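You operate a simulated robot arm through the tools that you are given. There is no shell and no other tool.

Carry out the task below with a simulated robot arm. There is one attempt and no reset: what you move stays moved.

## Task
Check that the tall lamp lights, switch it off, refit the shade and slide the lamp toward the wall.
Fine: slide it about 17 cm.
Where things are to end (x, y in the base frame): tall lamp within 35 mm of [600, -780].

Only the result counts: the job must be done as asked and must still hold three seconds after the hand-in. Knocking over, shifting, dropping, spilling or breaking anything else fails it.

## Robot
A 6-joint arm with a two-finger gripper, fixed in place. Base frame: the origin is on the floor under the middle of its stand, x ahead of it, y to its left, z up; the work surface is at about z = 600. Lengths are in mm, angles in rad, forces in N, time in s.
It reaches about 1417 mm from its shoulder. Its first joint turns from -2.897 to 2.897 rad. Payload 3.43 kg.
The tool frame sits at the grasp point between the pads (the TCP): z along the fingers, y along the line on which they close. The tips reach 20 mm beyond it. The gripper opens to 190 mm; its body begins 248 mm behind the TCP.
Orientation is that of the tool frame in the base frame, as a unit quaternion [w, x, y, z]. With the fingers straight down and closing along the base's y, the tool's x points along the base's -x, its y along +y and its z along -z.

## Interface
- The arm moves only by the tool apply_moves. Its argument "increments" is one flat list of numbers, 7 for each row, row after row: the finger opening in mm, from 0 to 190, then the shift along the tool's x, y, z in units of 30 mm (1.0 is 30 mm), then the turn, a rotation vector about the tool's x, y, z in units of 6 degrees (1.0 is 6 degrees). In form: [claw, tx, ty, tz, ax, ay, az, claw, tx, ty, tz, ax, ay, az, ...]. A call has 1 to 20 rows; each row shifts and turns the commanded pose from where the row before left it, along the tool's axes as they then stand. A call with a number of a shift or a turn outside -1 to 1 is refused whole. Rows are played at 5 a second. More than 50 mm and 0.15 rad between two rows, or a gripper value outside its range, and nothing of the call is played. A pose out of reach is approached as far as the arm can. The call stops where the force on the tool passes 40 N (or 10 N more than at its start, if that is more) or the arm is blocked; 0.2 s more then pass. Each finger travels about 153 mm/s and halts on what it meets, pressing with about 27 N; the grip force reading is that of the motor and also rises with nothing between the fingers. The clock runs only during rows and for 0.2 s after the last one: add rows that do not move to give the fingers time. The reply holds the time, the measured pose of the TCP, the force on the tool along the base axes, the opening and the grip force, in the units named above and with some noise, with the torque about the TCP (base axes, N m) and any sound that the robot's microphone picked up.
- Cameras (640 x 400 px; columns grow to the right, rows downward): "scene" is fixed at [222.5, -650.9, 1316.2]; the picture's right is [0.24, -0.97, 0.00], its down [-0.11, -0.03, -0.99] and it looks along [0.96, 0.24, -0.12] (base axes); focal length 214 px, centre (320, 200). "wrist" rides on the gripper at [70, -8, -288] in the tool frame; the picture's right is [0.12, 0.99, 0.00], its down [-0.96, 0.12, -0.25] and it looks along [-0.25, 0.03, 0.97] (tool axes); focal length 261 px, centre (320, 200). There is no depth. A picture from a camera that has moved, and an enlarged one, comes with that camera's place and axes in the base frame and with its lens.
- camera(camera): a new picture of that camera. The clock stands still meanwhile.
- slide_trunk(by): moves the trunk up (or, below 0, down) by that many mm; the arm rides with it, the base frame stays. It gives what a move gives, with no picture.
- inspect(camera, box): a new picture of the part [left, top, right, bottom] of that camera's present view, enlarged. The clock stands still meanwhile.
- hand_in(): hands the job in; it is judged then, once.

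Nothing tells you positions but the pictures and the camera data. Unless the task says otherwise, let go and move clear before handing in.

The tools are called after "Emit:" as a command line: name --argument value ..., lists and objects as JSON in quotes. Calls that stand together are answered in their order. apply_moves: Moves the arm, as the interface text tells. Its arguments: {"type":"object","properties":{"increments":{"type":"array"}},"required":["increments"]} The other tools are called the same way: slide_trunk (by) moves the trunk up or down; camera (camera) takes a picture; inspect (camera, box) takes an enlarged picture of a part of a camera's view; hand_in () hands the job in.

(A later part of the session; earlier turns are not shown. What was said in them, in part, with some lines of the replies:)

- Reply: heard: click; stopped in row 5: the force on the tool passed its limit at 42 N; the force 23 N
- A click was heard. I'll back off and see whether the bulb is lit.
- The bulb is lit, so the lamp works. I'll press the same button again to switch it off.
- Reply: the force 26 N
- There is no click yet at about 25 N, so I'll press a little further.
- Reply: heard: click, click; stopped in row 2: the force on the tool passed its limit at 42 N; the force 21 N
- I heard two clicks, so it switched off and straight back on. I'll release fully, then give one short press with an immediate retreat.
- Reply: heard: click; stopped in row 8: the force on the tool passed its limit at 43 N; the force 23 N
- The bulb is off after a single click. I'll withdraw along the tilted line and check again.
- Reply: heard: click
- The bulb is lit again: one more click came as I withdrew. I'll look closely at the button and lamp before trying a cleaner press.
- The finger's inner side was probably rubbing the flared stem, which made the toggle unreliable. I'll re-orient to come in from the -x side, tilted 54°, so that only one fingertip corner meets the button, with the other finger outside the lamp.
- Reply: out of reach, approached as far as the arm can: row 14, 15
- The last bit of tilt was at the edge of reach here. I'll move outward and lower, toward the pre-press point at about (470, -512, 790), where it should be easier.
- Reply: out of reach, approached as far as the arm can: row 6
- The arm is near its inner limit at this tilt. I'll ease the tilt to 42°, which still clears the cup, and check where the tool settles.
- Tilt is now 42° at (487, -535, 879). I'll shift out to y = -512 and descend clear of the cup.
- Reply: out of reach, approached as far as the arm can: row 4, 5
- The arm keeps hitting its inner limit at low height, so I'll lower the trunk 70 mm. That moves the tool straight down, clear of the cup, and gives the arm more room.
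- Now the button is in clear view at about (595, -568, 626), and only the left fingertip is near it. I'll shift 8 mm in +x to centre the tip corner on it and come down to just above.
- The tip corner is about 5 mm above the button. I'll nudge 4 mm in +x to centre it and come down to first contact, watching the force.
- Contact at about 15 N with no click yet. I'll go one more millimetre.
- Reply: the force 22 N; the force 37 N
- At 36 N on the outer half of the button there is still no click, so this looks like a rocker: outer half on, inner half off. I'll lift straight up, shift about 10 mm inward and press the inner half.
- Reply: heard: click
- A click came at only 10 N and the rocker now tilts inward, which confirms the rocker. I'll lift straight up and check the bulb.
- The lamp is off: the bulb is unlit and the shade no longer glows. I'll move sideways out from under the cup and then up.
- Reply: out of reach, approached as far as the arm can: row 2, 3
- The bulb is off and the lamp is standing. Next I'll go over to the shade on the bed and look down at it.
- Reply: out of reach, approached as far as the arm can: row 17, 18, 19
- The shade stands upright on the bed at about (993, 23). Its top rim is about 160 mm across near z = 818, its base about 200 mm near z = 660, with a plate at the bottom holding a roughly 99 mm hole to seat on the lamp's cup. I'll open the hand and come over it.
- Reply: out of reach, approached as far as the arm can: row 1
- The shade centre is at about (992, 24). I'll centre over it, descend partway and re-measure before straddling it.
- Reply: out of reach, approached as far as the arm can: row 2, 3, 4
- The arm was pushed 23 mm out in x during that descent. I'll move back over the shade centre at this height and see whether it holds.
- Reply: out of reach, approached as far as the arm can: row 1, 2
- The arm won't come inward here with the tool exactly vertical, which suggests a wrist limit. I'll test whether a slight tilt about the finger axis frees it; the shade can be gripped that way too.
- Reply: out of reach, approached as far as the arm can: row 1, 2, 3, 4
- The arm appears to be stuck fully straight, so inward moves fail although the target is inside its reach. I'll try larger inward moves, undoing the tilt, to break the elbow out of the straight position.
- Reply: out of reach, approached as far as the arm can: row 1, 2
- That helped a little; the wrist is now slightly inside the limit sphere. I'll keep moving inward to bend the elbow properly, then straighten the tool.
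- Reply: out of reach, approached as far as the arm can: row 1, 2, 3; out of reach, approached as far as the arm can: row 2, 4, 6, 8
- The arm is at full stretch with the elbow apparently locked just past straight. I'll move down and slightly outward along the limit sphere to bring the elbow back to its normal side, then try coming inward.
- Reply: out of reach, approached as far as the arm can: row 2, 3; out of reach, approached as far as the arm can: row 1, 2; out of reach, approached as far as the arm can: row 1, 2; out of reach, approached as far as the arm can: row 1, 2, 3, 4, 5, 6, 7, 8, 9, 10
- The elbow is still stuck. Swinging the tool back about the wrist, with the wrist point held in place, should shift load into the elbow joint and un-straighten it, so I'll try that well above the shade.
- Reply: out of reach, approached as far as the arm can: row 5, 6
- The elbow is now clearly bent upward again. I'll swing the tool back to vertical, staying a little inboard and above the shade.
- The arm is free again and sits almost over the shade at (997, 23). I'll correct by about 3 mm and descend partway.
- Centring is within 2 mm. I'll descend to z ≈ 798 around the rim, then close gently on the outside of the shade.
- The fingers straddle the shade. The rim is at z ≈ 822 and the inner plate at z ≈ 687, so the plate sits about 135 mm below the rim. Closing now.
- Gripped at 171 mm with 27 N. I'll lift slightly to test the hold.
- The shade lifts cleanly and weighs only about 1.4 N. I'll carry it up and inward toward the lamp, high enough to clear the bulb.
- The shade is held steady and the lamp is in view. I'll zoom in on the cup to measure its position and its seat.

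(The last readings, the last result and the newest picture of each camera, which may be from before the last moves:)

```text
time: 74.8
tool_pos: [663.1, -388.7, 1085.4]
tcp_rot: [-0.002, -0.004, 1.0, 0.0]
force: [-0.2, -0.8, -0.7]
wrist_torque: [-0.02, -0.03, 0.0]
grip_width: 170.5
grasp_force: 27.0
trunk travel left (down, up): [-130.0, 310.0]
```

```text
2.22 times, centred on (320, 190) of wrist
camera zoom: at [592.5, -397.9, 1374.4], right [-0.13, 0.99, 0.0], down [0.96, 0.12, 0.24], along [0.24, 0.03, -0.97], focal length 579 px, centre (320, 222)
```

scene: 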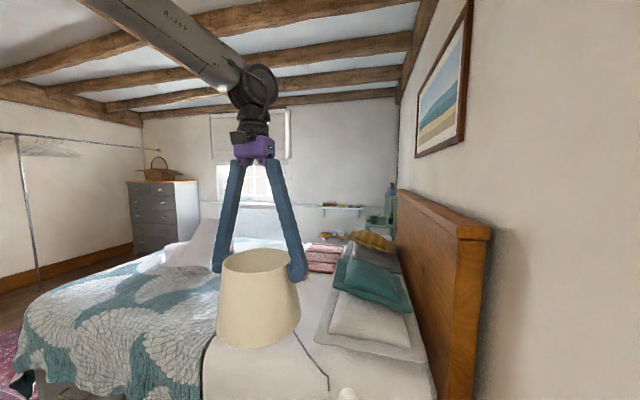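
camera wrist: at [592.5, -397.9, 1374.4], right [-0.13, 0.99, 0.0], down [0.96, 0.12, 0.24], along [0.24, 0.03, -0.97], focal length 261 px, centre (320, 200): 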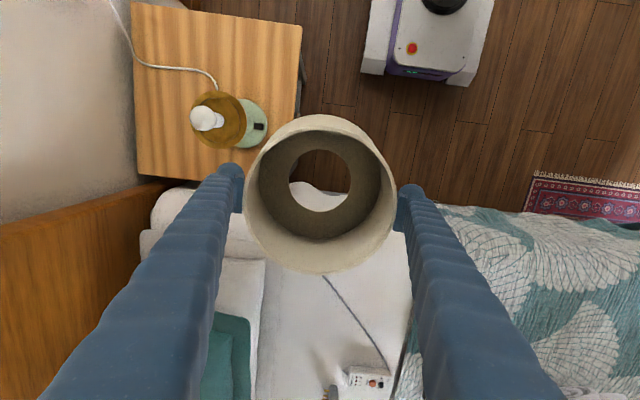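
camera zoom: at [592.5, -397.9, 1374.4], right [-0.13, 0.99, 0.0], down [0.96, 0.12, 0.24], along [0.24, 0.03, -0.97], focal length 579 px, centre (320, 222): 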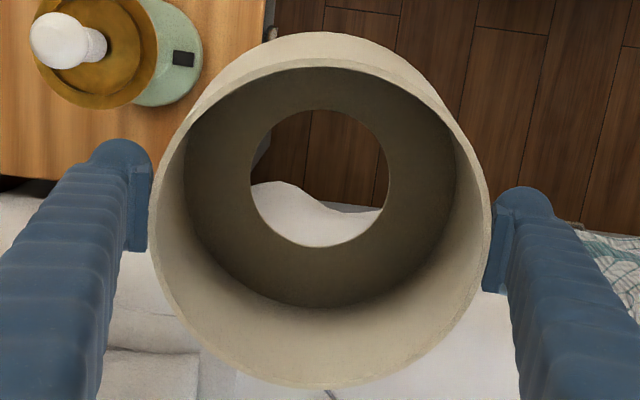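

The cup is at about (595, -612). It has a flange about 122 mm across with a slightly raised ring about 93 mm across inside, and the shade's 97 mm hole should drop over that ring. I'll carry the shade directly above the lamp, bottom well clear of the bulb.

Emit:
apply_moves --increments '[150, 0.262, -0.827, 0, 0, 0, 0, 150, 0.262, -0.827, 0, 0, 0, 0, 150, 0.262, -0.827, 0, 0, 0, 0, 150, 0.262, -0.827, 0, 0, 0, 0, 150, 0.262, -0.827, 0, 0, 0, 0, 150, 0.262, -0.827, 0, 0, 0, 0, 150, 0.262, -0.827, 0, 0, 0, 0, 150, 0.262, -0.827, 0, 0, 0, 0, 150, 0.262, -0.827, 0, 0, 0, 0, 150, 0, 0, 0, 0, 0, 0]'

Emit:
inspect --camera "wrist" --box '[220, 90, 420, 290]'

Emit:
camera --camera "scene"

```text
time: 77.0
tool_pos: [591.8, -613.9, 1087.9]
tcp_rot: [-0.002, -0.003, 1.0, 0.001]
force: [0.0, 0.9, -1.1]
wrist_torque: [0.11, -0.01, 0.02]
grip_width: 170.5
grasp_force: 27.2
trunk travel left (down, up): [-130.0, 310.0]
```

```text
2.00 times, centred on (320, 190) of wrist
camera zoom: at [522.8, -623.0, 1375.3], right [-0.13, 0.99, 0.0], down [0.96, 0.12, 0.24], along [0.24, 0.03, -0.97], focal length 521 px, centre (320, 220)
```

zoom: 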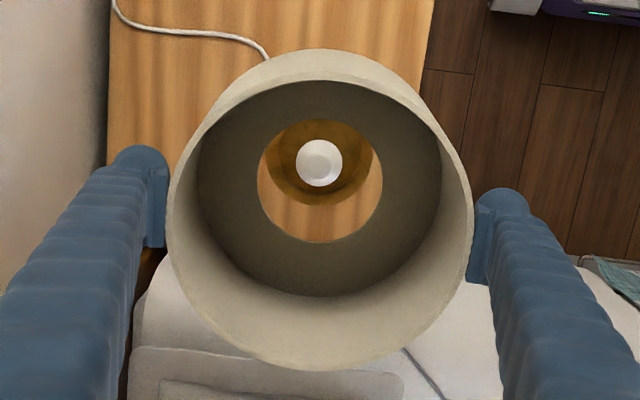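

```text
taken
```

scene: 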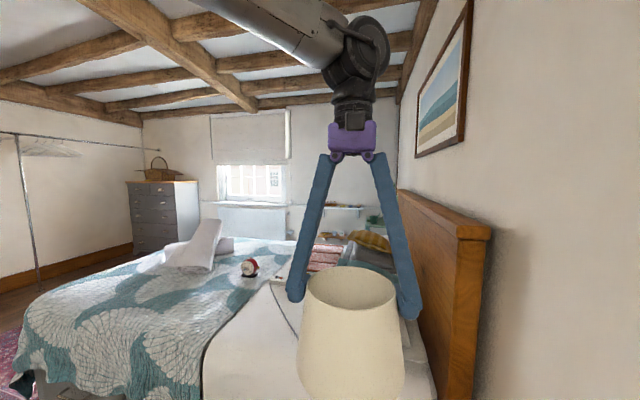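

Looking down through the shade I can see the bulb and cup nearly concentric; the shade is about 2 mm too far in +x. I'll correct that and lower partway over the bulb, then check again.

Emit:
apply_moves --increments '[150, 0.07, -0.01, 0, 0, 0, 0, 150, 0, 0, 0.6, 0, 0, 0, 150, 0, 0, 0.6, 0, 0, 0, 150, 0, 0, 0.6, 0, 0, 0, 150, 0, 0, 0.6, 0, 0, 0, 150, 0, 0, 0.6, 0, 0, 0, 150, 0, 0, 0.6, 0, 0, 0, 150, 0, 0, 0, 0, 0, 0]'

Emit:
inspect --camera "wrist" --box '[240, 100, 400, 260]'

Emit:
camera --camera "scene"

```text
time: 78.8
tool_pos: [590.4, -614.1, 979.5]
tcp_rot: [-0.002, -0.004, 1.0, 0.0]
force: [0.0, -0.2, -1.4]
wrist_torque: [0.03, -0.02, 0.01]
grip_width: 170.1
grasp_force: 27.1
trunk travel left (down, up): [-130.0, 310.0]
```

```text
2.50 times, centred on (320, 180) of wrist
camera zoom: at [519.9, -622.9, 1266.7], right [-0.13, 0.99, 0.0], down [0.96, 0.12, 0.24], along [0.24, 0.03, -0.97], focal length 652 px, centre (320, 250)
```

zoom: 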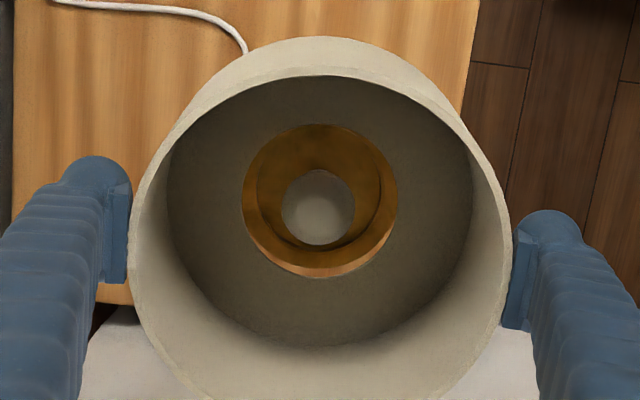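

```text
taken
```

scene: 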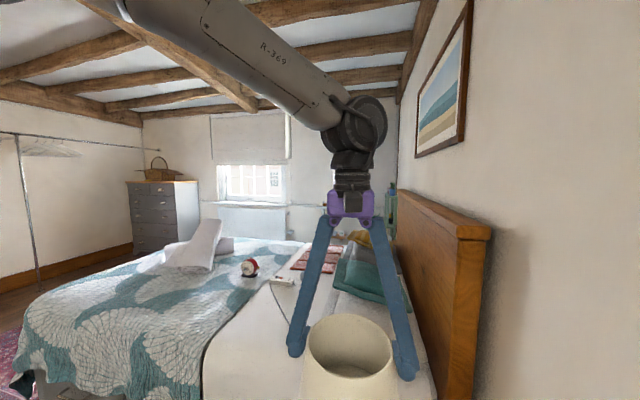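

Emit:
inspect --camera "wrist" --box '[295, 125, 345, 175]'

```text
8.00 times, centred on (320, 150) of wrist
camera zoom: at [519.9, -622.9, 1266.7], right [-0.13, 0.99, 0.0], down [0.96, 0.12, 0.24], along [0.24, 0.03, -0.97], focal length 2085 px, centre (320, 600)
```

zoom: 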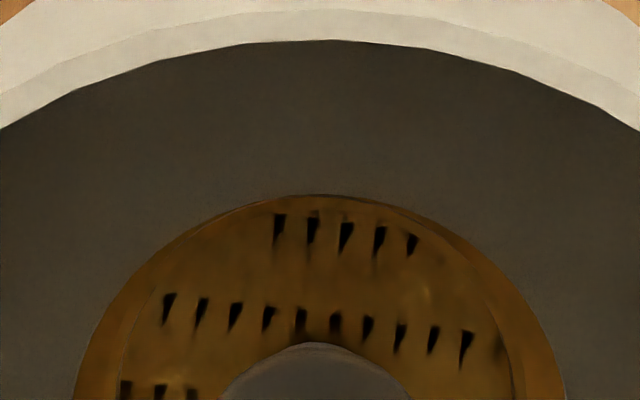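

Emit:
inspect --camera "wrist" --box '[280, 140, 360, 220]'

```text
5.00 times, centred on (320, 180) of wrist
camera zoom: at [519.9, -622.9, 1266.7], right [-0.13, 0.99, 0.0], down [0.96, 0.12, 0.24], along [0.24, 0.03, -0.97], focal length 1303 px, centre (320, 300)
```

zoom: 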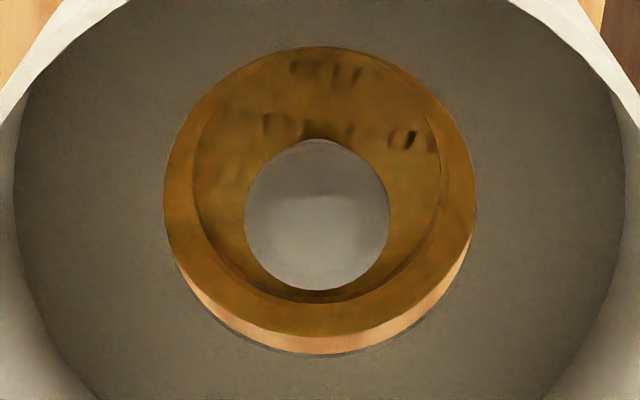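

Alignment is within about 1 mm, and the plate is about 70 mm above the flange. I'll lower 50 mm, then feel for contact.

Emit:
apply_moves --increments '[150, 0, -0.018, 0.4, 0, 0, 0, 150, 0, 0, 0.4, 0, 0, 0, 150, 0, 0, 0.4, 0, 0, 0, 150, 0, 0, 0.4, 0, 0, 0, 150, 0, 0, 0, 0, 0, 0]'

Emit:
inspect --camera "wrist" --box '[280, 140, 360, 220]'

```text
time: 80.0
tool_pos: [589.0, -613.7, 930.2]
tcp_rot: [-0.002, -0.004, 1.0, 0.0]
force: [0.5, -0.3, -1.5]
wrist_torque: [0.0, 0.03, 0.01]
grip_width: 170.4
grasp_force: 27.4
trunk travel left (down, up): [-130.0, 310.0]
```

```text
5.00 times, centred on (320, 180) of wrist
camera zoom: at [519.6, -622.9, 1218.2], right [-0.13, 0.99, 0.0], down [0.96, 0.12, 0.24], along [0.24, 0.03, -0.97], focal length 1303 px, centre (320, 300)
```

zoom: 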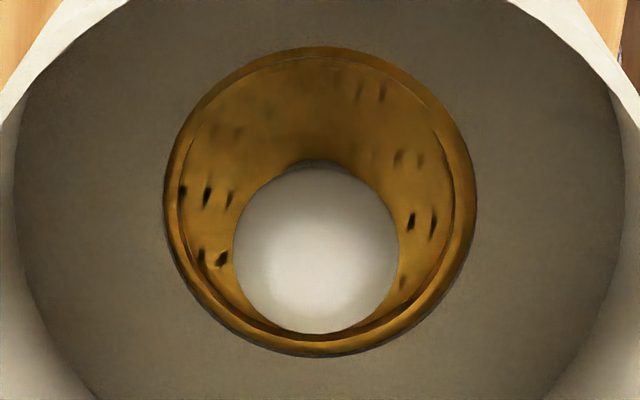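

Emit:
apply_moves --increments '[150, -0.04, -0.027, 0.1, 0, 0, 0, 150, 0, 0, 0.1, 0, 0, 0, 150, 0, 0, 0.1, 0, 0, 0, 150, 0, 0, 0.1, 0, 0, 0, 150, 0, 0, 0, 0, 0, 0]'

Emit:
inspect --camera "wrist" --box '[280, 140, 360, 220]'

```text
time: 81.2
tool_pos: [590.4, -614.8, 918.2]
tcp_rot: [-0.002, -0.004, 1.0, -0.001]
force: [0.2, -0.6, -1.4]
wrist_torque: [0.02, 0.04, 0.02]
grip_width: 170.0
grasp_force: 27.0
trunk travel left (down, up): [-130.0, 310.0]
```

```text
5.00 times, centred on (320, 180) of wrist
camera zoom: at [520.8, -623.8, 1206.6], right [-0.13, 0.99, 0.0], down [0.96, 0.12, 0.24], along [0.24, 0.03, -0.97], focal length 1303 px, centre (320, 300)
```

zoom: 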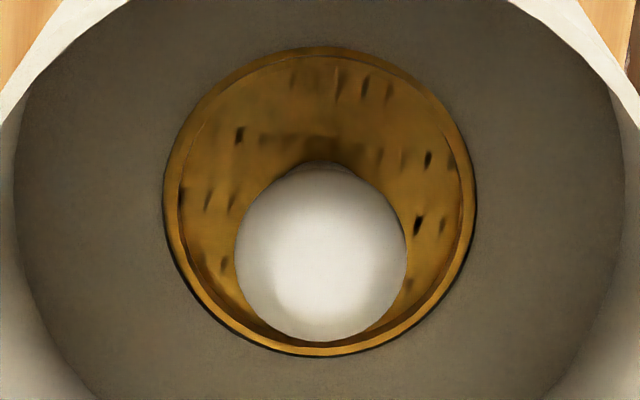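

Emit:
apply_moves --increments '[150, 0, 0, 0.06, 0, 0, 0, 150, 0, 0, 0.06, 0, 0, 0, 150, 0, 0, 0.06, 0, 0, 0, 150, 0, 0, 0, 0, 0, 0]'

```text
time: 82.2
tool_pos: [590.7, -614.9, 918.7]
tcp_rot: [0.0, -0.004, 1.0, -0.001]
force: [-4.7, 2.5, 10.9]
wrist_torque: [0.45, -0.23, 0.23]
grip_width: 170.2
grasp_force: 26.9
trunk travel left (down, up): [-130.0, 310.0]
stopped in row 4: the force on the tool passed its limit at 41 N (the readings are from after the stop); the commanded pose is now the measured one
```

Contact came earlier than expected, with the force now at about 11 N. I'll look before doing anything else.

Emit:
inspect --camera "wrist" --box '[280, 140, 360, 220]'

Emit:
camera --camera "wrist"

Emit:
camera --camera "scene"

```text
5.00 times, centred on (320, 180) of wrist
camera zoom: at [520.1, -622.8, 1205.9], right [-0.13, 0.99, 0.0], down [0.96, 0.12, 0.25], along [0.25, 0.03, -0.97], focal length 1303 px, centre (320, 300)
```

zoom: 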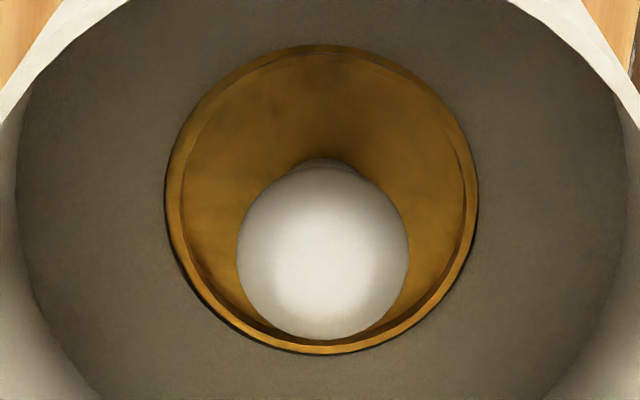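

```text
taken
camera wrist: at [520.1, -622.8, 1205.9], right [-0.13, 0.99, 0.0], down [0.96, 0.12, 0.25], along [0.25, 0.03, -0.97], focal length 261 px, centre (320, 200)
```

wrist: 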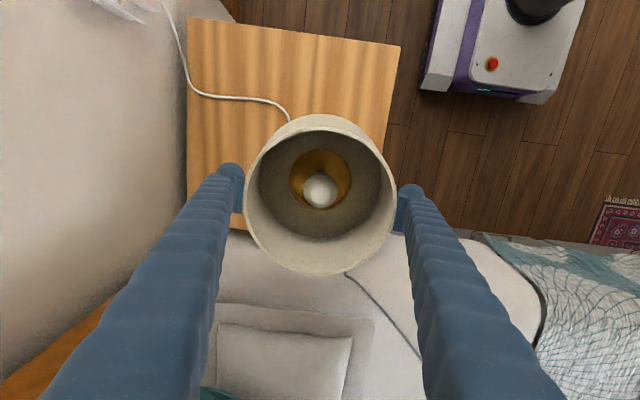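

```text
taken
```

scene: 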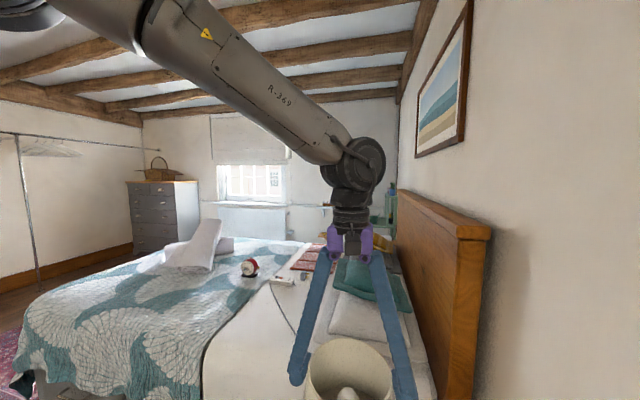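

The hole is concentric with the cup and the plate is resting on it. I'll relieve the downward push before opening.

Emit:
apply_moves --increments '[150, 0, 0, -0.02, 0, 0, 0, 150, 0, 0, 0, 0, 0, 0]'

```text
time: 82.8
tool_pos: [591.4, -614.1, 917.4]
tcp_rot: [-0.001, -0.003, 1.0, -0.002]
force: [-3.9, 4.6, 13.3]
wrist_torque: [0.38, -0.18, 0.15]
grip_width: 170.0
grasp_force: 27.1
trunk travel left (down, up): [-130.0, 310.0]
```

Emit:
apply_moves --increments '[150, 0, 0, -0.04, 0, 0, 0, 150, 0, 0, 0, 0, 0, 0]'

```text
time: 83.4
tool_pos: [591.6, -614.4, 919.3]
tcp_rot: [0.0, -0.003, 1.0, -0.002]
force: [-2.1, 1.6, 2.8]
wrist_torque: [0.02, 0.02, 0.04]
grip_width: 170.2
grasp_force: 27.2
trunk travel left (down, up): [-130.0, 310.0]
```

The force is down to about 3 N. Opening the fingers slowly.

Emit:
apply_moves --increments '[172, 0, 0, 0, 0, 0, 0, 174, 0, 0, 0, 0, 0, 0, 178, 0, 0, 0, 0, 0, 0, 184, 0, 0, 0, 0, 0, 0, 190, 0, 0, 0, 0, 0, 0, 190, 0, 0, 0, 0, 0, 0]'

Emit:
inspect --camera "wrist" --box '[220, 90, 420, 290]'

```text
time: 84.8
tool_pos: [591.9, -616.6, 918.5]
tcp_rot: [0.0, -0.003, 1.0, -0.002]
force: [0.1, 0.0, 0.2]
wrist_torque: [0.01, 0.0, 0.01]
grip_width: 189.9
grasp_force: 0.0
trunk travel left (down, up): [-130.0, 310.0]
```

```text
2.00 times, centred on (320, 190) of wrist
camera zoom: at [521.1, -623.7, 1206.2], right [-0.13, 0.99, 0.0], down [0.96, 0.12, 0.25], along [0.24, 0.03, -0.97], focal length 521 px, centre (320, 220)
```

zoom: 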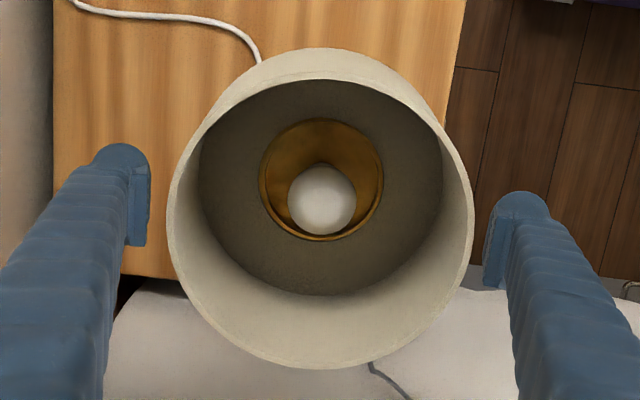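

The shade stays put. I'll rise straight up and check it from above and to the side.

Emit:
apply_moves --increments '[190, 0, 0, -0.5, 0, 0, 0, 190, 0, 0, -1, 0, 0, 0, 190, 0, 0, -1, 0, 0, 0, 190, 0, 0, -1, 0, 0, 0, 190, 0, 0, -1, 0, 0, 0, 190, 0, 0, -1, 0, 0, 0]'

Emit:
inspect --camera "wrist" --box '[240, 110, 400, 270]'

Emit:
camera --camera "scene"

```text
time: 86.2
tool_pos: [591.1, -614.7, 1084.0]
tcp_rot: [0.0, -0.004, 1.0, -0.001]
force: [0.1, 0.4, -1.0]
wrist_torque: [0.0, -0.01, 0.0]
grip_width: 190.2
grasp_force: 0.0
trunk travel left (down, up): [-130.0, 310.0]
```

```text
2.50 times, centred on (320, 190) of wrist
camera zoom: at [520.7, -622.7, 1371.7], right [-0.13, 0.99, 0.0], down [0.96, 0.12, 0.25], along [0.24, 0.03, -0.97], focal length 652 px, centre (320, 225)
```

zoom: 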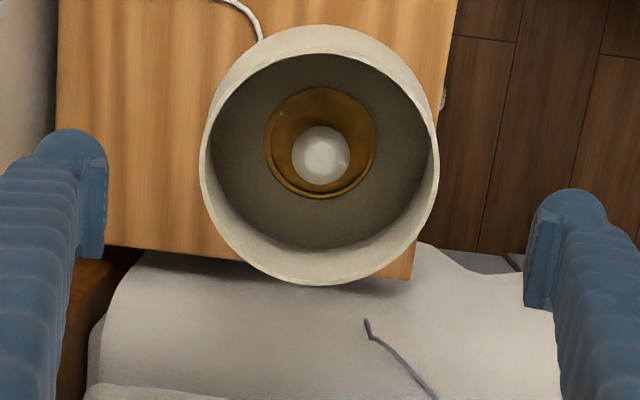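

```text
taken
```

scene: 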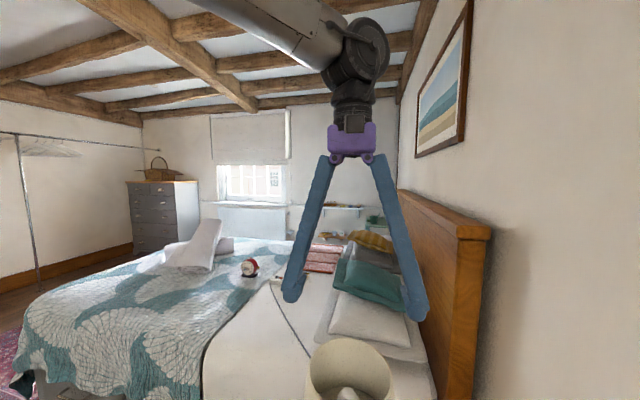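

The shade sits level on the lamp. To slide the lamp I'll take its stem low down with the fingers, reaching in from the robot's side under the shade edge at a shallow angle. First I'll move clear and turn the hand, which also gives me a side view of the seating.

Emit:
apply_moves --increments '[190, 0, 0.9, 0, 0, 0, 0, 190, 0, 0.9, 0, 0, 0, 0, 190, 0, 0.9, 0, 0, 0, 0, 190, 0, 0.9, 0, 0, 0, 0, 190, 0, 0.9, 0, 0, 0, 0, 190, 0, 0.9, 0, 0, 0, 0, 190, 0, 0.9, 0, 0, 0, 0, 190, 0, 0.5, 0, 0, 0, 1, 150, 0, 0, 0, 0, 0, 1, 120, 0, 0, 0, 0, 0, 1, 110, 0, 0, 0, 0, 0, 1, 110, 0, 0, 0, 0, 0, 1, 110, 0, 0, 0, 0, 0, 1, 110, 0, 0, 0, 0, 0, 1, 110, 0, 0, 0, 0, 0, 1, 110, 0, 0, 0, 0, 0, 1, 110, 0, 0, 0, 0, 0, 1, 110, 0, 0, 0, 0, 0, 1, 110, 0, 0, 0, 0, 0, 1, 110, 0, 0, 0, 0, 0, 1]'

Emit:
apply_moves --increments '[110, 0, 0, 0, 0, 0, 1, 110, 0, 0, 0, 0, 0, 1, 110, 0, 0, 0, 0, -1, 0, 110, 0, 0, 0, 0, -1, 0, 110, 0, 0, 0, 0, -1, 0, 110, 0, 0, 0, 0, -1, 0, 110, 0, 0, 0, 0, -1, 0, 110, 0, 0, 0, 0, -1, 0, 110, 0, 0, 0, 0, -1, 0]'

Emit:
camera --camera "wrist"

Emit:
camera --camera "scene"

```text
time: 90.4
tool_pos: [590.7, -411.5, 1082.7]
tcp_rot: [0.0, 0.627, 0.779, -0.002]
force: [0.5, 0.2, 0.7]
wrist_torque: [-0.02, -0.01, 0.03]
grip_width: 110.0
grasp_force: 0.2
trunk travel left (down, up): [-130.0, 310.0]
```

```text
time: 92.4
tool_pos: [591.4, -411.1, 1083.2]
tcp_rot: [0.255, 0.657, 0.663, -0.254]
force: [-0.4, -0.9, 0.6]
wrist_torque: [0.0, 0.02, -0.01]
grip_width: 110.0
grasp_force: 0.0
trunk travel left (down, up): [-130.0, 310.0]
```

```text
taken
camera wrist: at [580.7, -165.9, 1248.5], right [0.99, 0.1, -0.08], down [0.12, -0.55, 0.83], along [0.04, -0.83, -0.55], focal length 261 px, centre (320, 200)
```

wrist: 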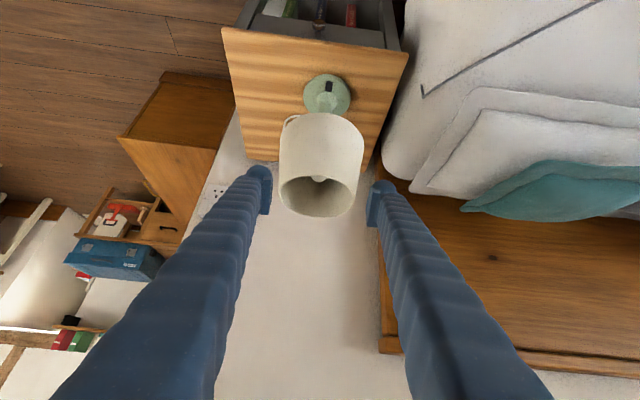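

```text
taken
```

scene: 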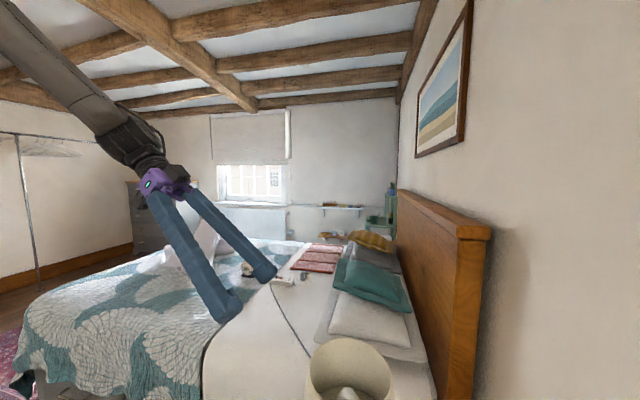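

The shade is on straight. I'll tilt a further 18° to a shallow approach and look again.

Emit:
apply_moves --increments '[110, 0, 0, 0, 0, -1, 0, 110, 0, 0, 0, 0, -1, 0, 110, 0, 0, 0, 0, -1, 0, 110, 0, 0, 0, 0, 0, 0]'

Emit:
camera --camera "wrist"

```text
time: 93.4
tool_pos: [590.9, -412.1, 1082.7]
tcp_rot: [0.355, 0.61, 0.613, -0.354]
force: [0.0, -0.1, 0.6]
wrist_torque: [-0.03, 0.0, -0.06]
grip_width: 110.0
grasp_force: 0.0
trunk travel left (down, up): [-130.0, 310.0]
```

```text
taken
camera wrist: at [580.1, -126.4, 1164.3], right [0.99, 0.07, -0.1], down [0.12, -0.26, 0.96], along [0.04, -0.96, -0.27], focal length 261 px, centre (320, 200)
```

wrist: 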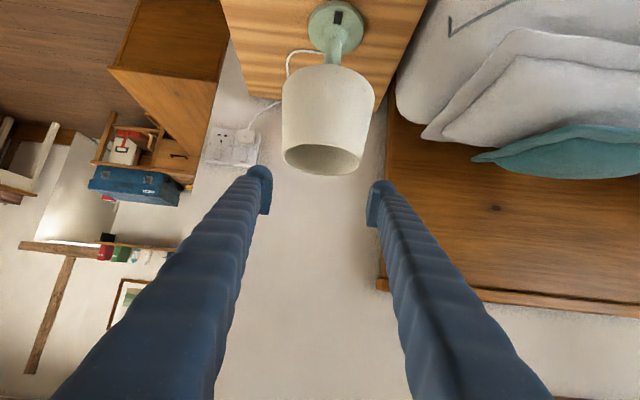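

I'll descend outside the shade's edge toward stem height.

Emit:
apply_moves --increments '[110, 0.965, 0, 0.61, 0, 0, 0, 110, 0.965, 0, 0.61, 0, 0, 0, 110, 0.965, 0, 0.61, 0, 0, 0, 110, 0.965, 0, 0.61, 0, 0, 0, 110, 0.965, 0, 0.61, 0, 0, 0, 110, 0.965, 0, 0.61, 0, 0, 0, 110, 0.965, 0, 0.61, 0, 0, 0, 110, 0.965, 0, 0.61, 0, 0, 0, 110, 0.965, 0, 0.61, 0, 0, 0, 110, 0, 0, 0, 0, 0, 0]'

Emit:
camera --camera "wrist"

Emit:
camera --camera "scene"

```text
time: 95.6
tool_pos: [616.3, -426.8, 789.4]
tcp_rot: [0.348, 0.611, 0.614, -0.359]
force: [0.0, 0.3, -0.1]
wrist_torque: [-0.05, 0.06, -0.05]
grip_width: 110.1
grasp_force: 0.1
out of reach, approached as far as the arm can: row 8, 9
trunk travel left (down, up): [-130.0, 310.0]
```

```text
taken
camera wrist: at [608.3, -143.5, 872.3], right [0.99, 0.06, -0.12], down [0.13, -0.27, 0.95], along [0.02, -0.96, -0.27], focal length 261 px, centre (320, 200)
```

wrist: 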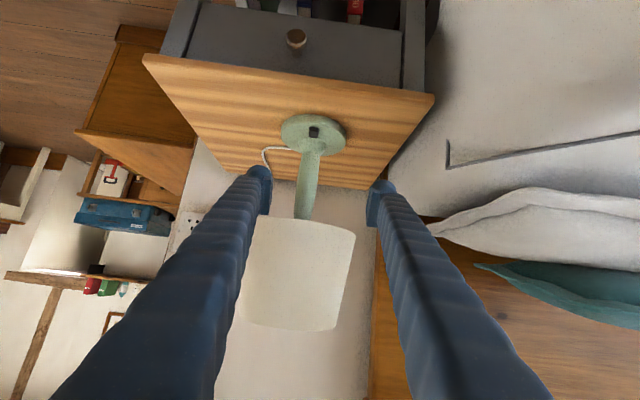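

```text
taken
```

scene: 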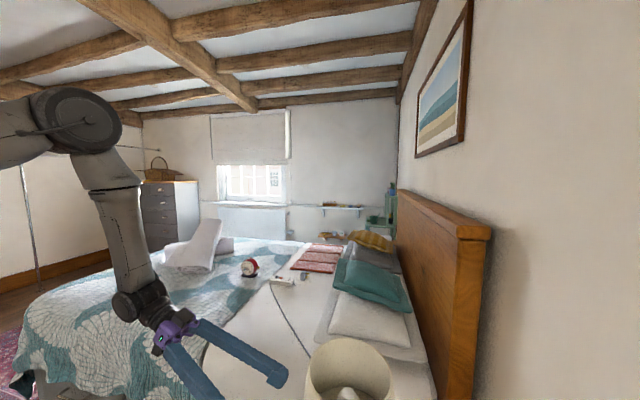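

The arm is at its inner limit here, but lowering the trunk keeps the arm shape and brings the hand to stem height. I'll lower it 115 mm; the hand is still outside the shade and the nightstand edge.

Emit:
slide_trunk --by -115

Emit:
camera --camera "wrist"

```text
time: 97.1
tool_pos: [615.4, -429.4, 674.4]
tcp_rot: [0.348, 0.61, 0.615, -0.357]
force: [-0.2, 0.4, 0.4]
wrist_torque: [0.03, -0.02, 0.0]
grip_width: 109.9
grasp_force: 0.1
trunk travel left (down, up): [-15.0, 425.0]
```

```text
taken
camera wrist: at [607.9, -143.4, 758.0], right [0.99, 0.06, -0.12], down [0.13, -0.27, 0.95], along [0.02, -0.96, -0.27], focal length 261 px, centre (320, 200)
```

wrist: 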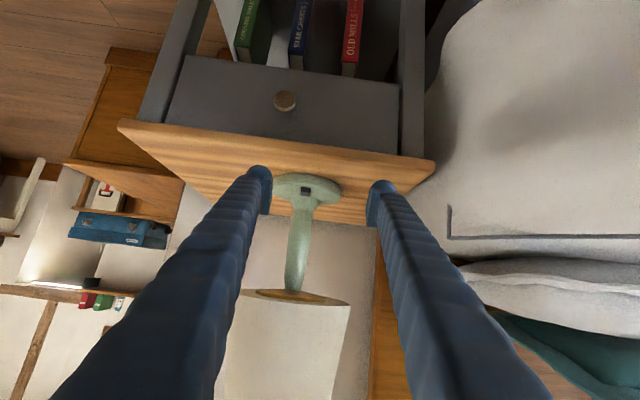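

Emit:
inspect --camera "wrist" --box '[220, 150, 380, 400]'

Emit:
inspect --camera "wrist" --box '[230, 255, 370, 345]'

```text
1.60 times, centred on (300, 275) of wrist
camera zoom: at [607.9, -143.4, 758.0], right [0.99, 0.06, -0.12], down [0.13, -0.27, 0.95], along [0.02, -0.96, -0.27], focal length 417 px, centre (352, 80)
```

zoom: 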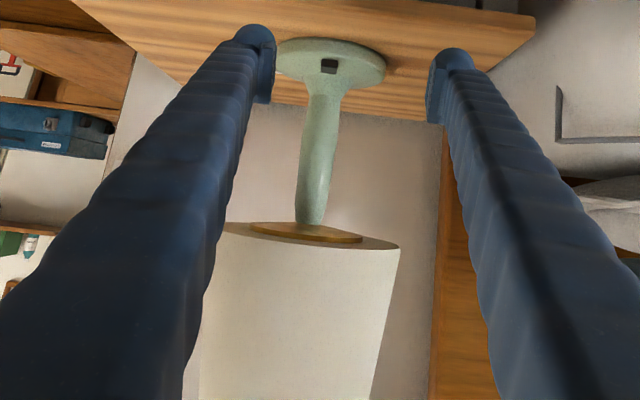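

```text
4.44 times, centred on (300, 300) of wrist
camera zoom: at [607.9, -143.4, 758.0], right [0.99, 0.06, -0.12], down [0.13, -0.27, 0.95], along [0.02, -0.96, -0.27], focal length 1158 px, centre (409, -244)
```

zoom: 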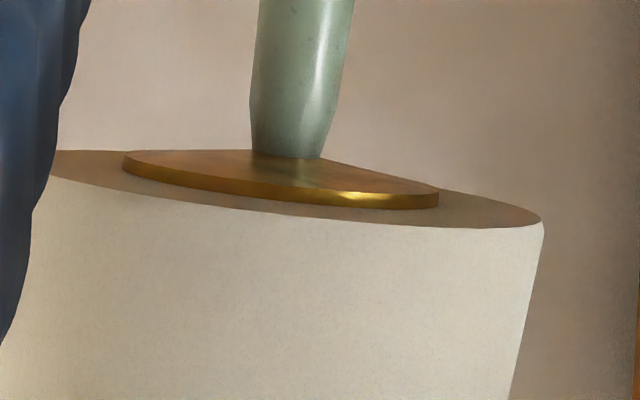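

The shade's flat bottom rests flush on the brass flange, so it is properly seated, with the shade bottom at about z = 805. The stem is at x ≈ 595. I'll slide the open fingers in around the stem at z ≈ 674, above the base and below the shade.

Emit:
apply_moves --increments '[110, -0.4376, -0.1, 0.7524, 0, 0, 0, 110, -0.4376, -0.1, 0.7524, 0, 0, 0, 110, -0.4376, -0.1, 0.7524, 0, 0, 0, 110, -0.4376, -0.1, 0.7524, 0, 0, 0, 110, 0, 0, 0, 0, 0, 0]'

Emit:
camera --camera "wrist"

```text
time: 98.3
tool_pos: [603.5, -533.5, 675.4]
tcp_rot: [0.349, 0.61, 0.615, -0.358]
force: [0.4, 0.1, 0.6]
wrist_torque: [0.01, 0.01, 0.03]
grip_width: 109.9
grasp_force: 0.1
trunk travel left (down, up): [-15.0, 425.0]
```

```text
taken
camera wrist: at [595.6, -248.8, 757.7], right [0.99, 0.06, -0.12], down [0.13, -0.27, 0.95], along [0.02, -0.96, -0.27], focal length 261 px, centre (320, 200)
```

wrist: 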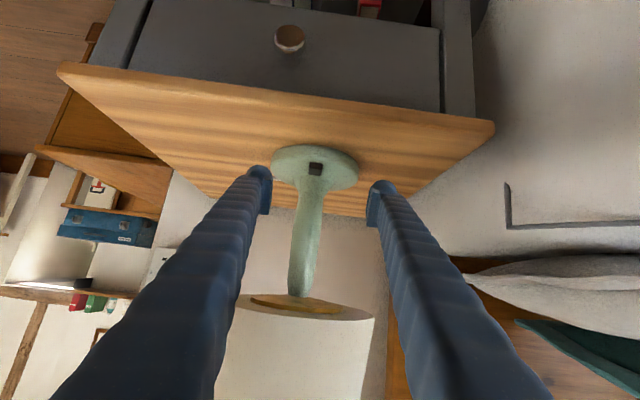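

Emit:
apply_moves --increments '[110, -0.435, -0.106, 0.749, 0, 0, 0, 110, -0.435, -0.106, 0.749, 0, 0, 0, 110, -0.435, -0.106, 0.749, 0, 0, 0, 110, 0, 0, 0, 0, 0, 0]'

Emit:
camera --camera "wrist"

Emit:
inspect --camera "wrist" --box '[230, 120, 400, 330]'

```text
time: 99.3
tool_pos: [593.5, -610.3, 673.6]
tcp_rot: [0.348, 0.61, 0.615, -0.358]
force: [-0.2, -0.3, 0.1]
wrist_torque: [-0.01, -0.01, 0.04]
grip_width: 110.0
grasp_force: 0.1
trunk travel left (down, up): [-15.0, 425.0]
```

```text
taken
camera wrist: at [585.7, -326.4, 757.7], right [0.99, 0.06, -0.12], down [0.13, -0.27, 0.95], along [0.02, -0.96, -0.27], focal length 261 px, centre (320, 200)
```

wrist: 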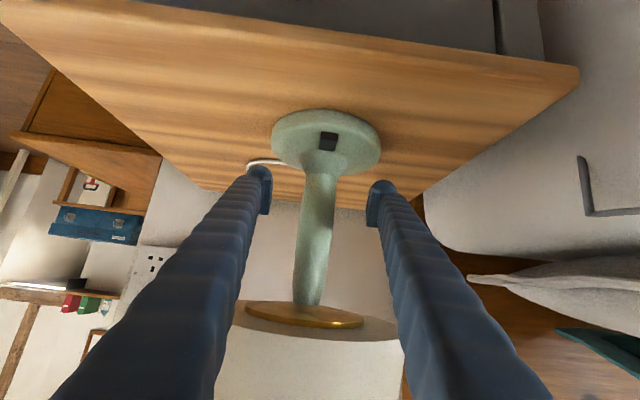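

```text
1.90 times, centred on (315, 225) of wrist
camera zoom: at [585.7, -326.4, 757.7], right [0.99, 0.06, -0.12], down [0.13, -0.27, 0.95], along [0.02, -0.96, -0.27], focal length 496 px, centre (330, 152)
```

zoom: 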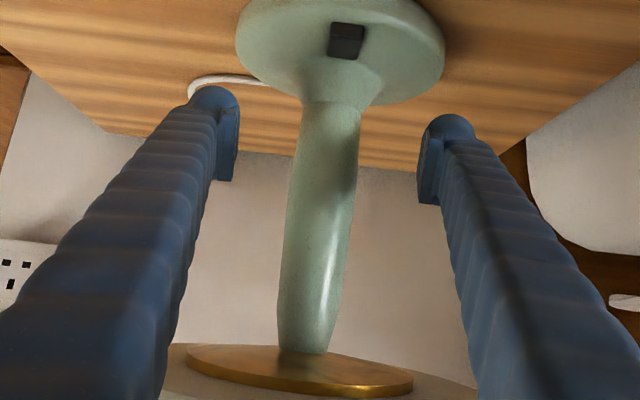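

The stem is centred between the fingers. I'll close on it gradually.

Emit:
apply_moves --increments '[85, 0, 0, 0, 0, 0, 0, 65, 0, 0, 0, 0, 0, 0, 52, 0, 0, 0, 0, 0, 0, 44, 0, 0, 0, 0, 0, 0, 38, 0, 0, 0, 0, 0, 0, 32, 0, 0, 0, 0, 0, 0, 25, 0, 0, 0, 0, 0, 0, 25, 0, 0, 0, 0, 0, 0]'

Emit:
inspect --camera "wrist" --box '[230, 120, 400, 330]'

Emit:
camera --camera "scene"

```text
time: 101.1
tool_pos: [592.7, -609.6, 674.1]
tcp_rot: [0.347, 0.611, 0.615, -0.357]
force: [-7.7, 1.0, 0.2]
wrist_torque: [-0.12, -0.47, -0.08]
grip_width: 36.6
grasp_force: 27.7
trunk travel left (down, up): [-15.0, 425.0]
```

```text
1.90 times, centred on (315, 225) of wrist
camera zoom: at [585.3, -326.1, 757.7], right [0.99, 0.06, -0.12], down [0.13, -0.27, 0.95], along [0.02, -0.96, -0.27], focal length 496 px, centre (330, 152)
```

zoom: 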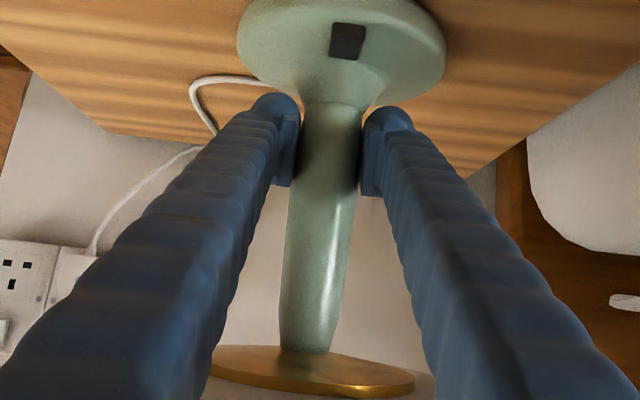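

```text
taken
```

scene: 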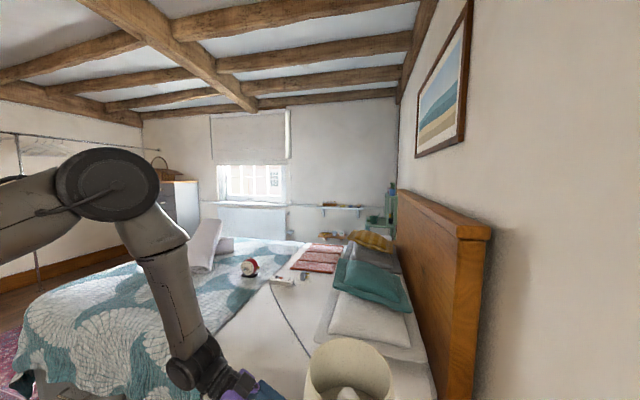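

The stem is held at 37 mm. I'll slide slowly toward the wall, starting with 30 mm and checking.

Emit:
apply_moves --increments '[25, -0.084, 0.01, 0.144, 0, 0, 0, 25, -0.168, 0.01, 0.2877, 0, 0, 0, 25, -0.168, 0.01, 0.2877, 0, 0, 0, 25, -0.084, 0.01, 0.144, 0, 0, 0, 25, 0, 0, 0, 0, 0, 0]'

Emit:
camera --camera "wrist"

Emit:
inspect --camera "scene" --box '[270, 310, 430, 400]'

```text
time: 102.3
tool_pos: [595.5, -639.2, 673.5]
tcp_rot: [0.348, 0.61, 0.616, -0.357]
force: [-0.3, 2.7, -0.4]
wrist_torque: [0.27, -0.62, 0.08]
grip_width: 36.4
grasp_force: 27.2
trunk travel left (down, up): [-15.0, 425.0]
```

```text
taken
camera wrist: at [587.5, -355.9, 757.8], right [0.99, 0.06, -0.12], down [0.13, -0.27, 0.95], along [0.02, -0.96, -0.27], focal length 261 px, centre (320, 200)
```

wrist: 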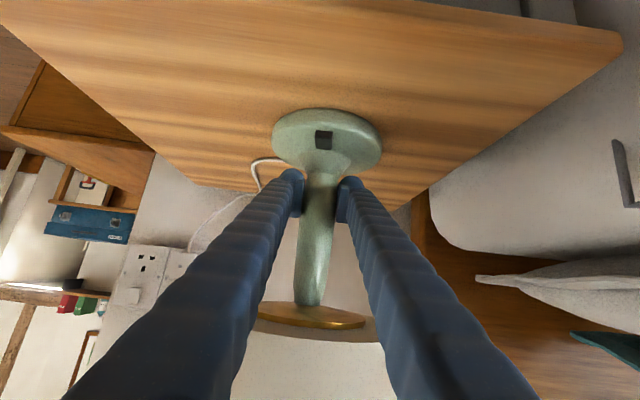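

```text
4.00 times, centred on (350, 355) of scene
camera zoom: at [222.5, -650.9, 1316.2], right [0.24, -0.97, 0.0], down [-0.11, -0.03, -0.99], along [0.96, 0.24, -0.12], focal length 858 px, centre (200, -420)
```

zoom: 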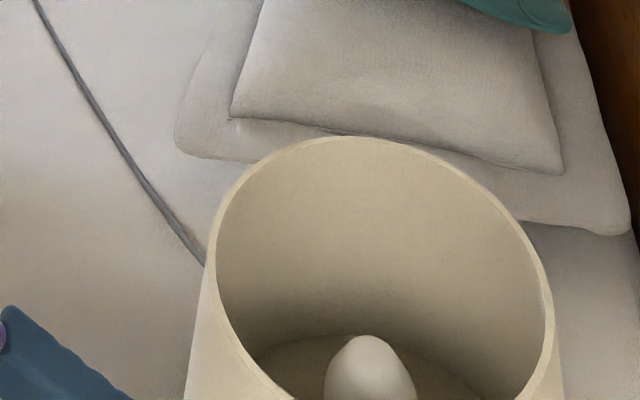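

It slides smoothly at about 3 N. I'll go on for most of the remaining distance.

Emit:
apply_moves --increments '[25, -0.084, 0.005, 0.144, 0, 0, 0, 25, -0.168, 0.005, 0.2877, 0, 0, 0, 25, -0.168, 0.005, 0.2877, 0, 0, 0, 25, -0.168, 0.005, 0.2877, 0, 0, 0, 25, -0.168, 0.005, 0.2877, 0, 0, 0, 25, -0.168, 0.005, 0.2877, 0, 0, 0, 25, -0.168, 0.005, 0.2877, 0, 0, 0, 25, -0.084, 0.005, 0.144, 0, 0, 0, 25, 0, 0, 0, 0, 0, 0]'

Emit:
camera --camera "wrist"

Emit:
camera --camera "scene"

```text
time: 104.3
tool_pos: [595.7, -709.7, 674.3]
tcp_rot: [0.348, 0.61, 0.616, -0.357]
force: [-0.5, 3.6, -0.2]
wrist_torque: [0.18, -0.58, 0.17]
grip_width: 36.4
grasp_force: 26.9
trunk travel left (down, up): [-15.0, 425.0]
```

```text
taken
camera wrist: at [588.0, -425.4, 758.0], right [0.99, 0.06, -0.12], down [0.13, -0.27, 0.95], along [0.02, -0.96, -0.27], focal length 261 px, centre (320, 200)
```

wrist: 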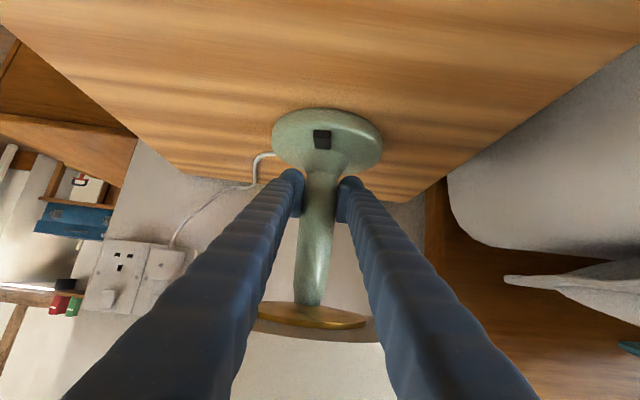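

```text
taken
```

scene: 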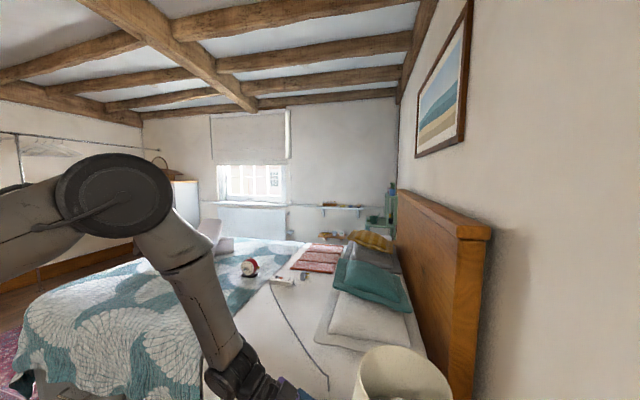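

Emit:
apply_moves --increments '[25, -0.084, 0.02, 0.144, 0, 0, 0, 25, -0.168, 0.02, 0.2877, 0, 0, 0, 25, -0.168, 0.02, 0.2877, 0, 0, 0, 25, -0.168, 0.02, 0.2877, 0, 0, 0, 25, -0.168, 0.02, 0.2877, 0, 0, 0, 25, -0.168, 0.02, 0.2877, 0, 0, 0, 25, -0.168, 0.02, 0.2877, 0, 0, 0, 25, -0.067, 0.0, 0.115, 0, 0, 0, 25, 0, 0, 0, 0, 0, 0]'

Emit:
camera --camera "wrist"

Emit:
camera --camera "scene"

```text
time: 106.3
tool_pos: [599.4, -778.7, 673.8]
tcp_rot: [0.348, 0.61, 0.614, -0.359]
force: [-1.2, 3.9, 0.6]
wrist_torque: [0.12, -0.84, 0.17]
grip_width: 36.5
grasp_force: 27.2
trunk travel left (down, up): [-15.0, 425.0]
```

```text
taken
camera wrist: at [591.8, -494.2, 757.6], right [0.99, 0.06, -0.12], down [0.13, -0.27, 0.95], along [0.02, -0.96, -0.27], focal length 261 px, centre (320, 200)
```

wrist: 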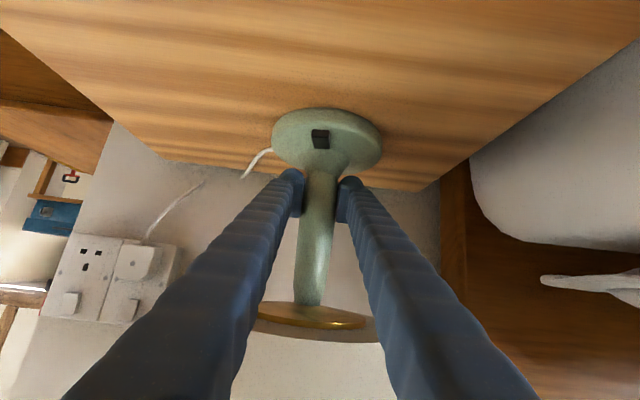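

```text
taken
```

scene: 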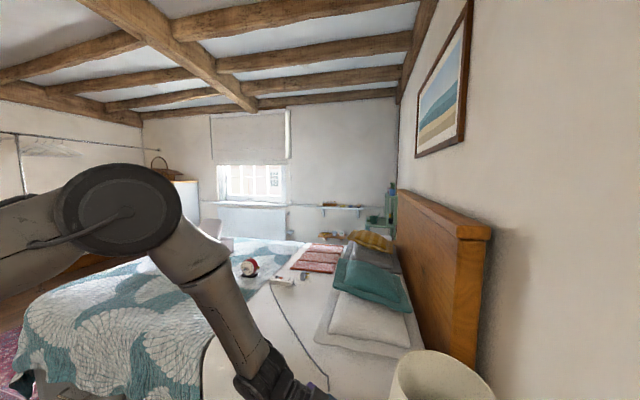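

The lamp is at about (599, -780) with the shade in place. I'll open the fingers gradually.

Emit:
apply_moves --increments '[38, 0, 0, 0, 0, 0, 0, 44, 0, 0, 0, 0, 0, 0, 54, 0, 0, 0, 0, 0, 0, 70, 0, 0, 0, 0, 0, 0, 90, 0, 0, 0, 0, 0, 0, 110, 0, 0, 0, 0, 0, 0, 110, 0, 0, 0, 0, 0, 0]'

Emit:
inspect --camera "wrist" --box '[230, 90, 410, 350]'

```text
time: 107.9
tool_pos: [599.2, -778.1, 673.5]
tcp_rot: [0.348, 0.61, 0.615, -0.357]
force: [0.3, 0.6, 0.5]
wrist_torque: [0.0, 0.02, 0.01]
grip_width: 110.0
grasp_force: 0.0
trunk travel left (down, up): [-15.0, 425.0]
```

```text
1.54 times, centred on (320, 220) of wrist
camera zoom: at [591.8, -494.0, 757.5], right [0.99, 0.06, -0.12], down [0.13, -0.27, 0.95], along [0.02, -0.96, -0.27], focal length 401 px, centre (320, 169)
```

zoom: 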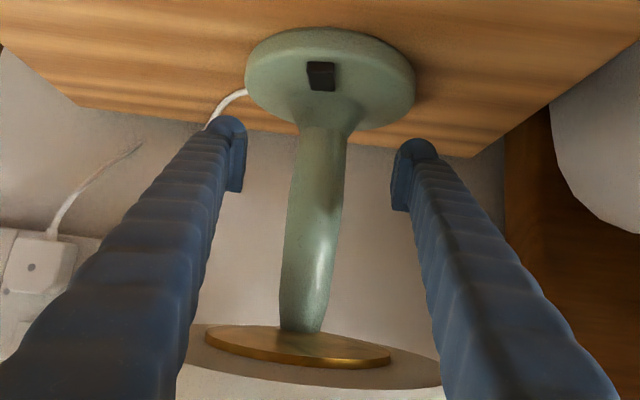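

Released cleanly. I'll back out horizontally from under the shade.

Emit:
apply_moves --increments '[110, 0.2, 0, -0.343, 0, 0, 0, 110, 0.42, 0, -0.719, 0, 0, 0, 110, 0.42, 0, -0.719, 0, 0, 0, 110, 0.42, 0, -0.719, 0, 0, 0, 110, 0.42, 0, -0.719, 0, 0, 0, 110, 0.42, 0, -0.719, 0, 0, 0, 110, 0.42, 0, -0.719, 0, 0, 0, 110, 0.42, 0, -0.719, 0, 0, 0, 110, 0.42, 0, -0.719, 0, 0, 0, 110, 0.42, 0, -0.719, 0, 0, 0, 110, 0, 0, 0, 0, 0, 0]'

Emit:
camera --camera "wrist"

```text
time: 110.3
tool_pos: [599.8, -542.9, 673.0]
tcp_rot: [0.348, 0.611, 0.615, -0.357]
force: [-0.1, 0.2, -0.2]
wrist_torque: [-0.03, 0.03, 0.02]
grip_width: 109.9
grasp_force: 0.0
trunk travel left (down, up): [-15.0, 425.0]
```

```text
taken
camera wrist: at [592.3, -258.3, 757.4], right [0.99, 0.06, -0.12], down [0.13, -0.27, 0.95], along [0.02, -0.96, -0.27], focal length 261 px, centre (320, 200)
```

wrist: 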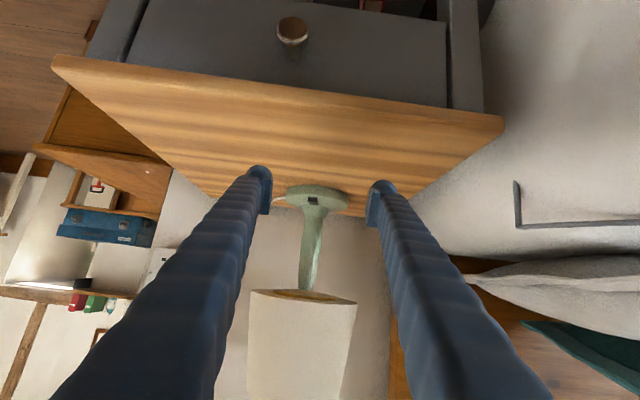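

Clear of the lamp. I'll raise the trunk so I can check the lamp's final position from above.

Emit:
slide_trunk --by 300

Emit:
camera --camera "wrist"

Emit:
camera --camera "scene"

```text
time: 113.3
tool_pos: [599.6, -542.5, 973.6]
tcp_rot: [0.348, 0.611, 0.614, -0.358]
force: [-0.5, 0.2, -0.2]
wrist_torque: [-0.03, 0.01, 0.01]
grip_width: 109.9
grasp_force: 0.1
trunk travel left (down, up): [-315.0, 125.0]
```

```text
taken
camera wrist: at [592.6, -258.5, 1057.2], right [0.99, 0.06, -0.12], down [0.13, -0.27, 0.95], along [0.02, -0.96, -0.27], focal length 261 px, centre (320, 200)
```

wrist: 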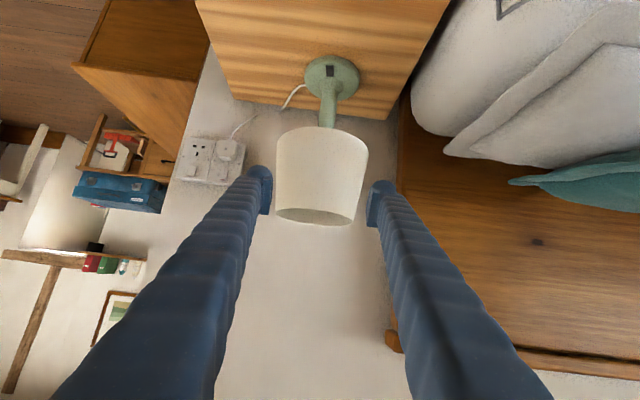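

```text
taken
```

scene: 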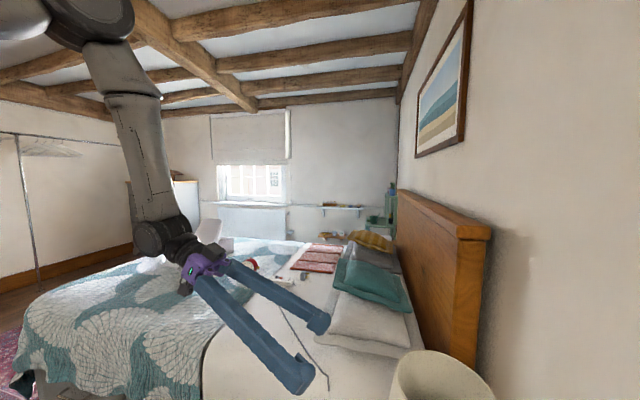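

The lamp measures about (599, -779), unlit and upright, with the shade on. I'll back off a bit more and take a final close look before handing in.

Emit:
apply_moves --increments '[110, -0.8, 0, -0.5, 0, 0, 0, 110, -0.8, 0, -0.5, 0, 0, 0, 110, -0.8, 0, -0.5, 0, 0, 0, 110, -0.8, 0, -0.5, 0, 0, 0, 110, 0, 0, 0, 0, 0, 0, 110, 0, 0, 0, 0, 0, 0]'

Emit:
inspect --camera "wrist" --box '[220, 0, 420, 250]'

Emit:
inspect --camera "scene" --box '[320, 300, 520, 400]'

```text
time: 114.7
tool_pos: [601.4, -537.7, 1088.5]
tcp_rot: [0.348, 0.61, 0.615, -0.357]
force: [-0.6, 0.1, -0.8]
wrist_torque: [0.05, 0.0, -0.03]
grip_width: 109.9
grasp_force: 0.0
trunk travel left (down, up): [-315.0, 125.0]
```

```text
1.60 times, centred on (320, 125) of wrist
camera zoom: at [593.6, -254.1, 1170.8], right [0.99, 0.06, -0.12], down [0.13, -0.27, 0.95], along [0.02, -0.96, -0.27], focal length 417 px, centre (320, 320)
```

zoom: 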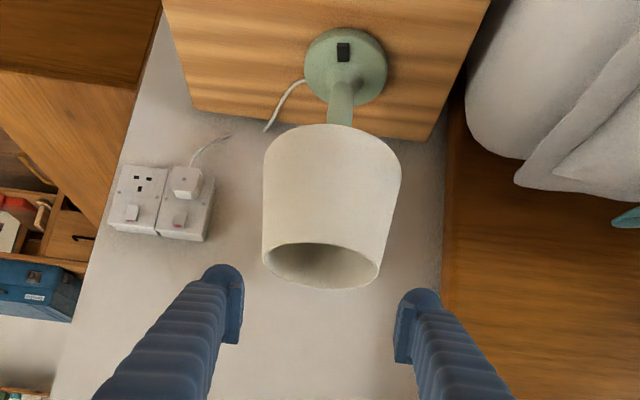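

```text
3.20 times, centred on (420, 350) of scene
camera zoom: at [222.5, -650.9, 1316.2], right [0.24, -0.97, 0.0], down [-0.11, -0.03, -0.99], along [0.96, 0.24, -0.12], focal length 686 px, centre (0, -280)
```

zoom: 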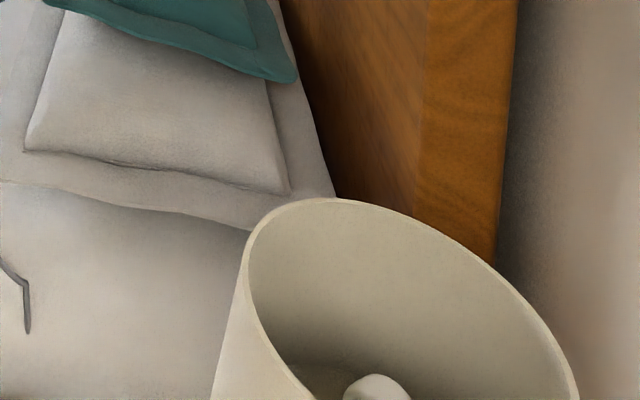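

The lamp stands upright at about (599, -779), its bulb is off, the shade sits level on its seat, and the arm is well clear. Nothing else has moved that I can see, so I'm handing in.

Emit:
hand_in

```text
The job is handed in.
```

The tall lamp lights and is now switched off. Its shade is refitted and it has been slid about 17 cm toward the wall. I handed the job in but was given no verdict.

- **Light check:** The bulb lit on the first press of the base switch. While switching it off I accidentally turned it back on twice, because the switch is a rocker and I was pressing the wrong half. The last press turned it off, and it was still off in the final pictures.
- **Shade:** It sits level, with its flat bottom flush on the brass flange. It stayed in place during the slide.
- **Position:** From the pictures the lamp stands at about [599, -779], a couple of millimetres from the target and well within the 35 mm allowed.
- **Everything else:** I saw nothing else moved or knocked over. The gripper is open and clear of the lamp.
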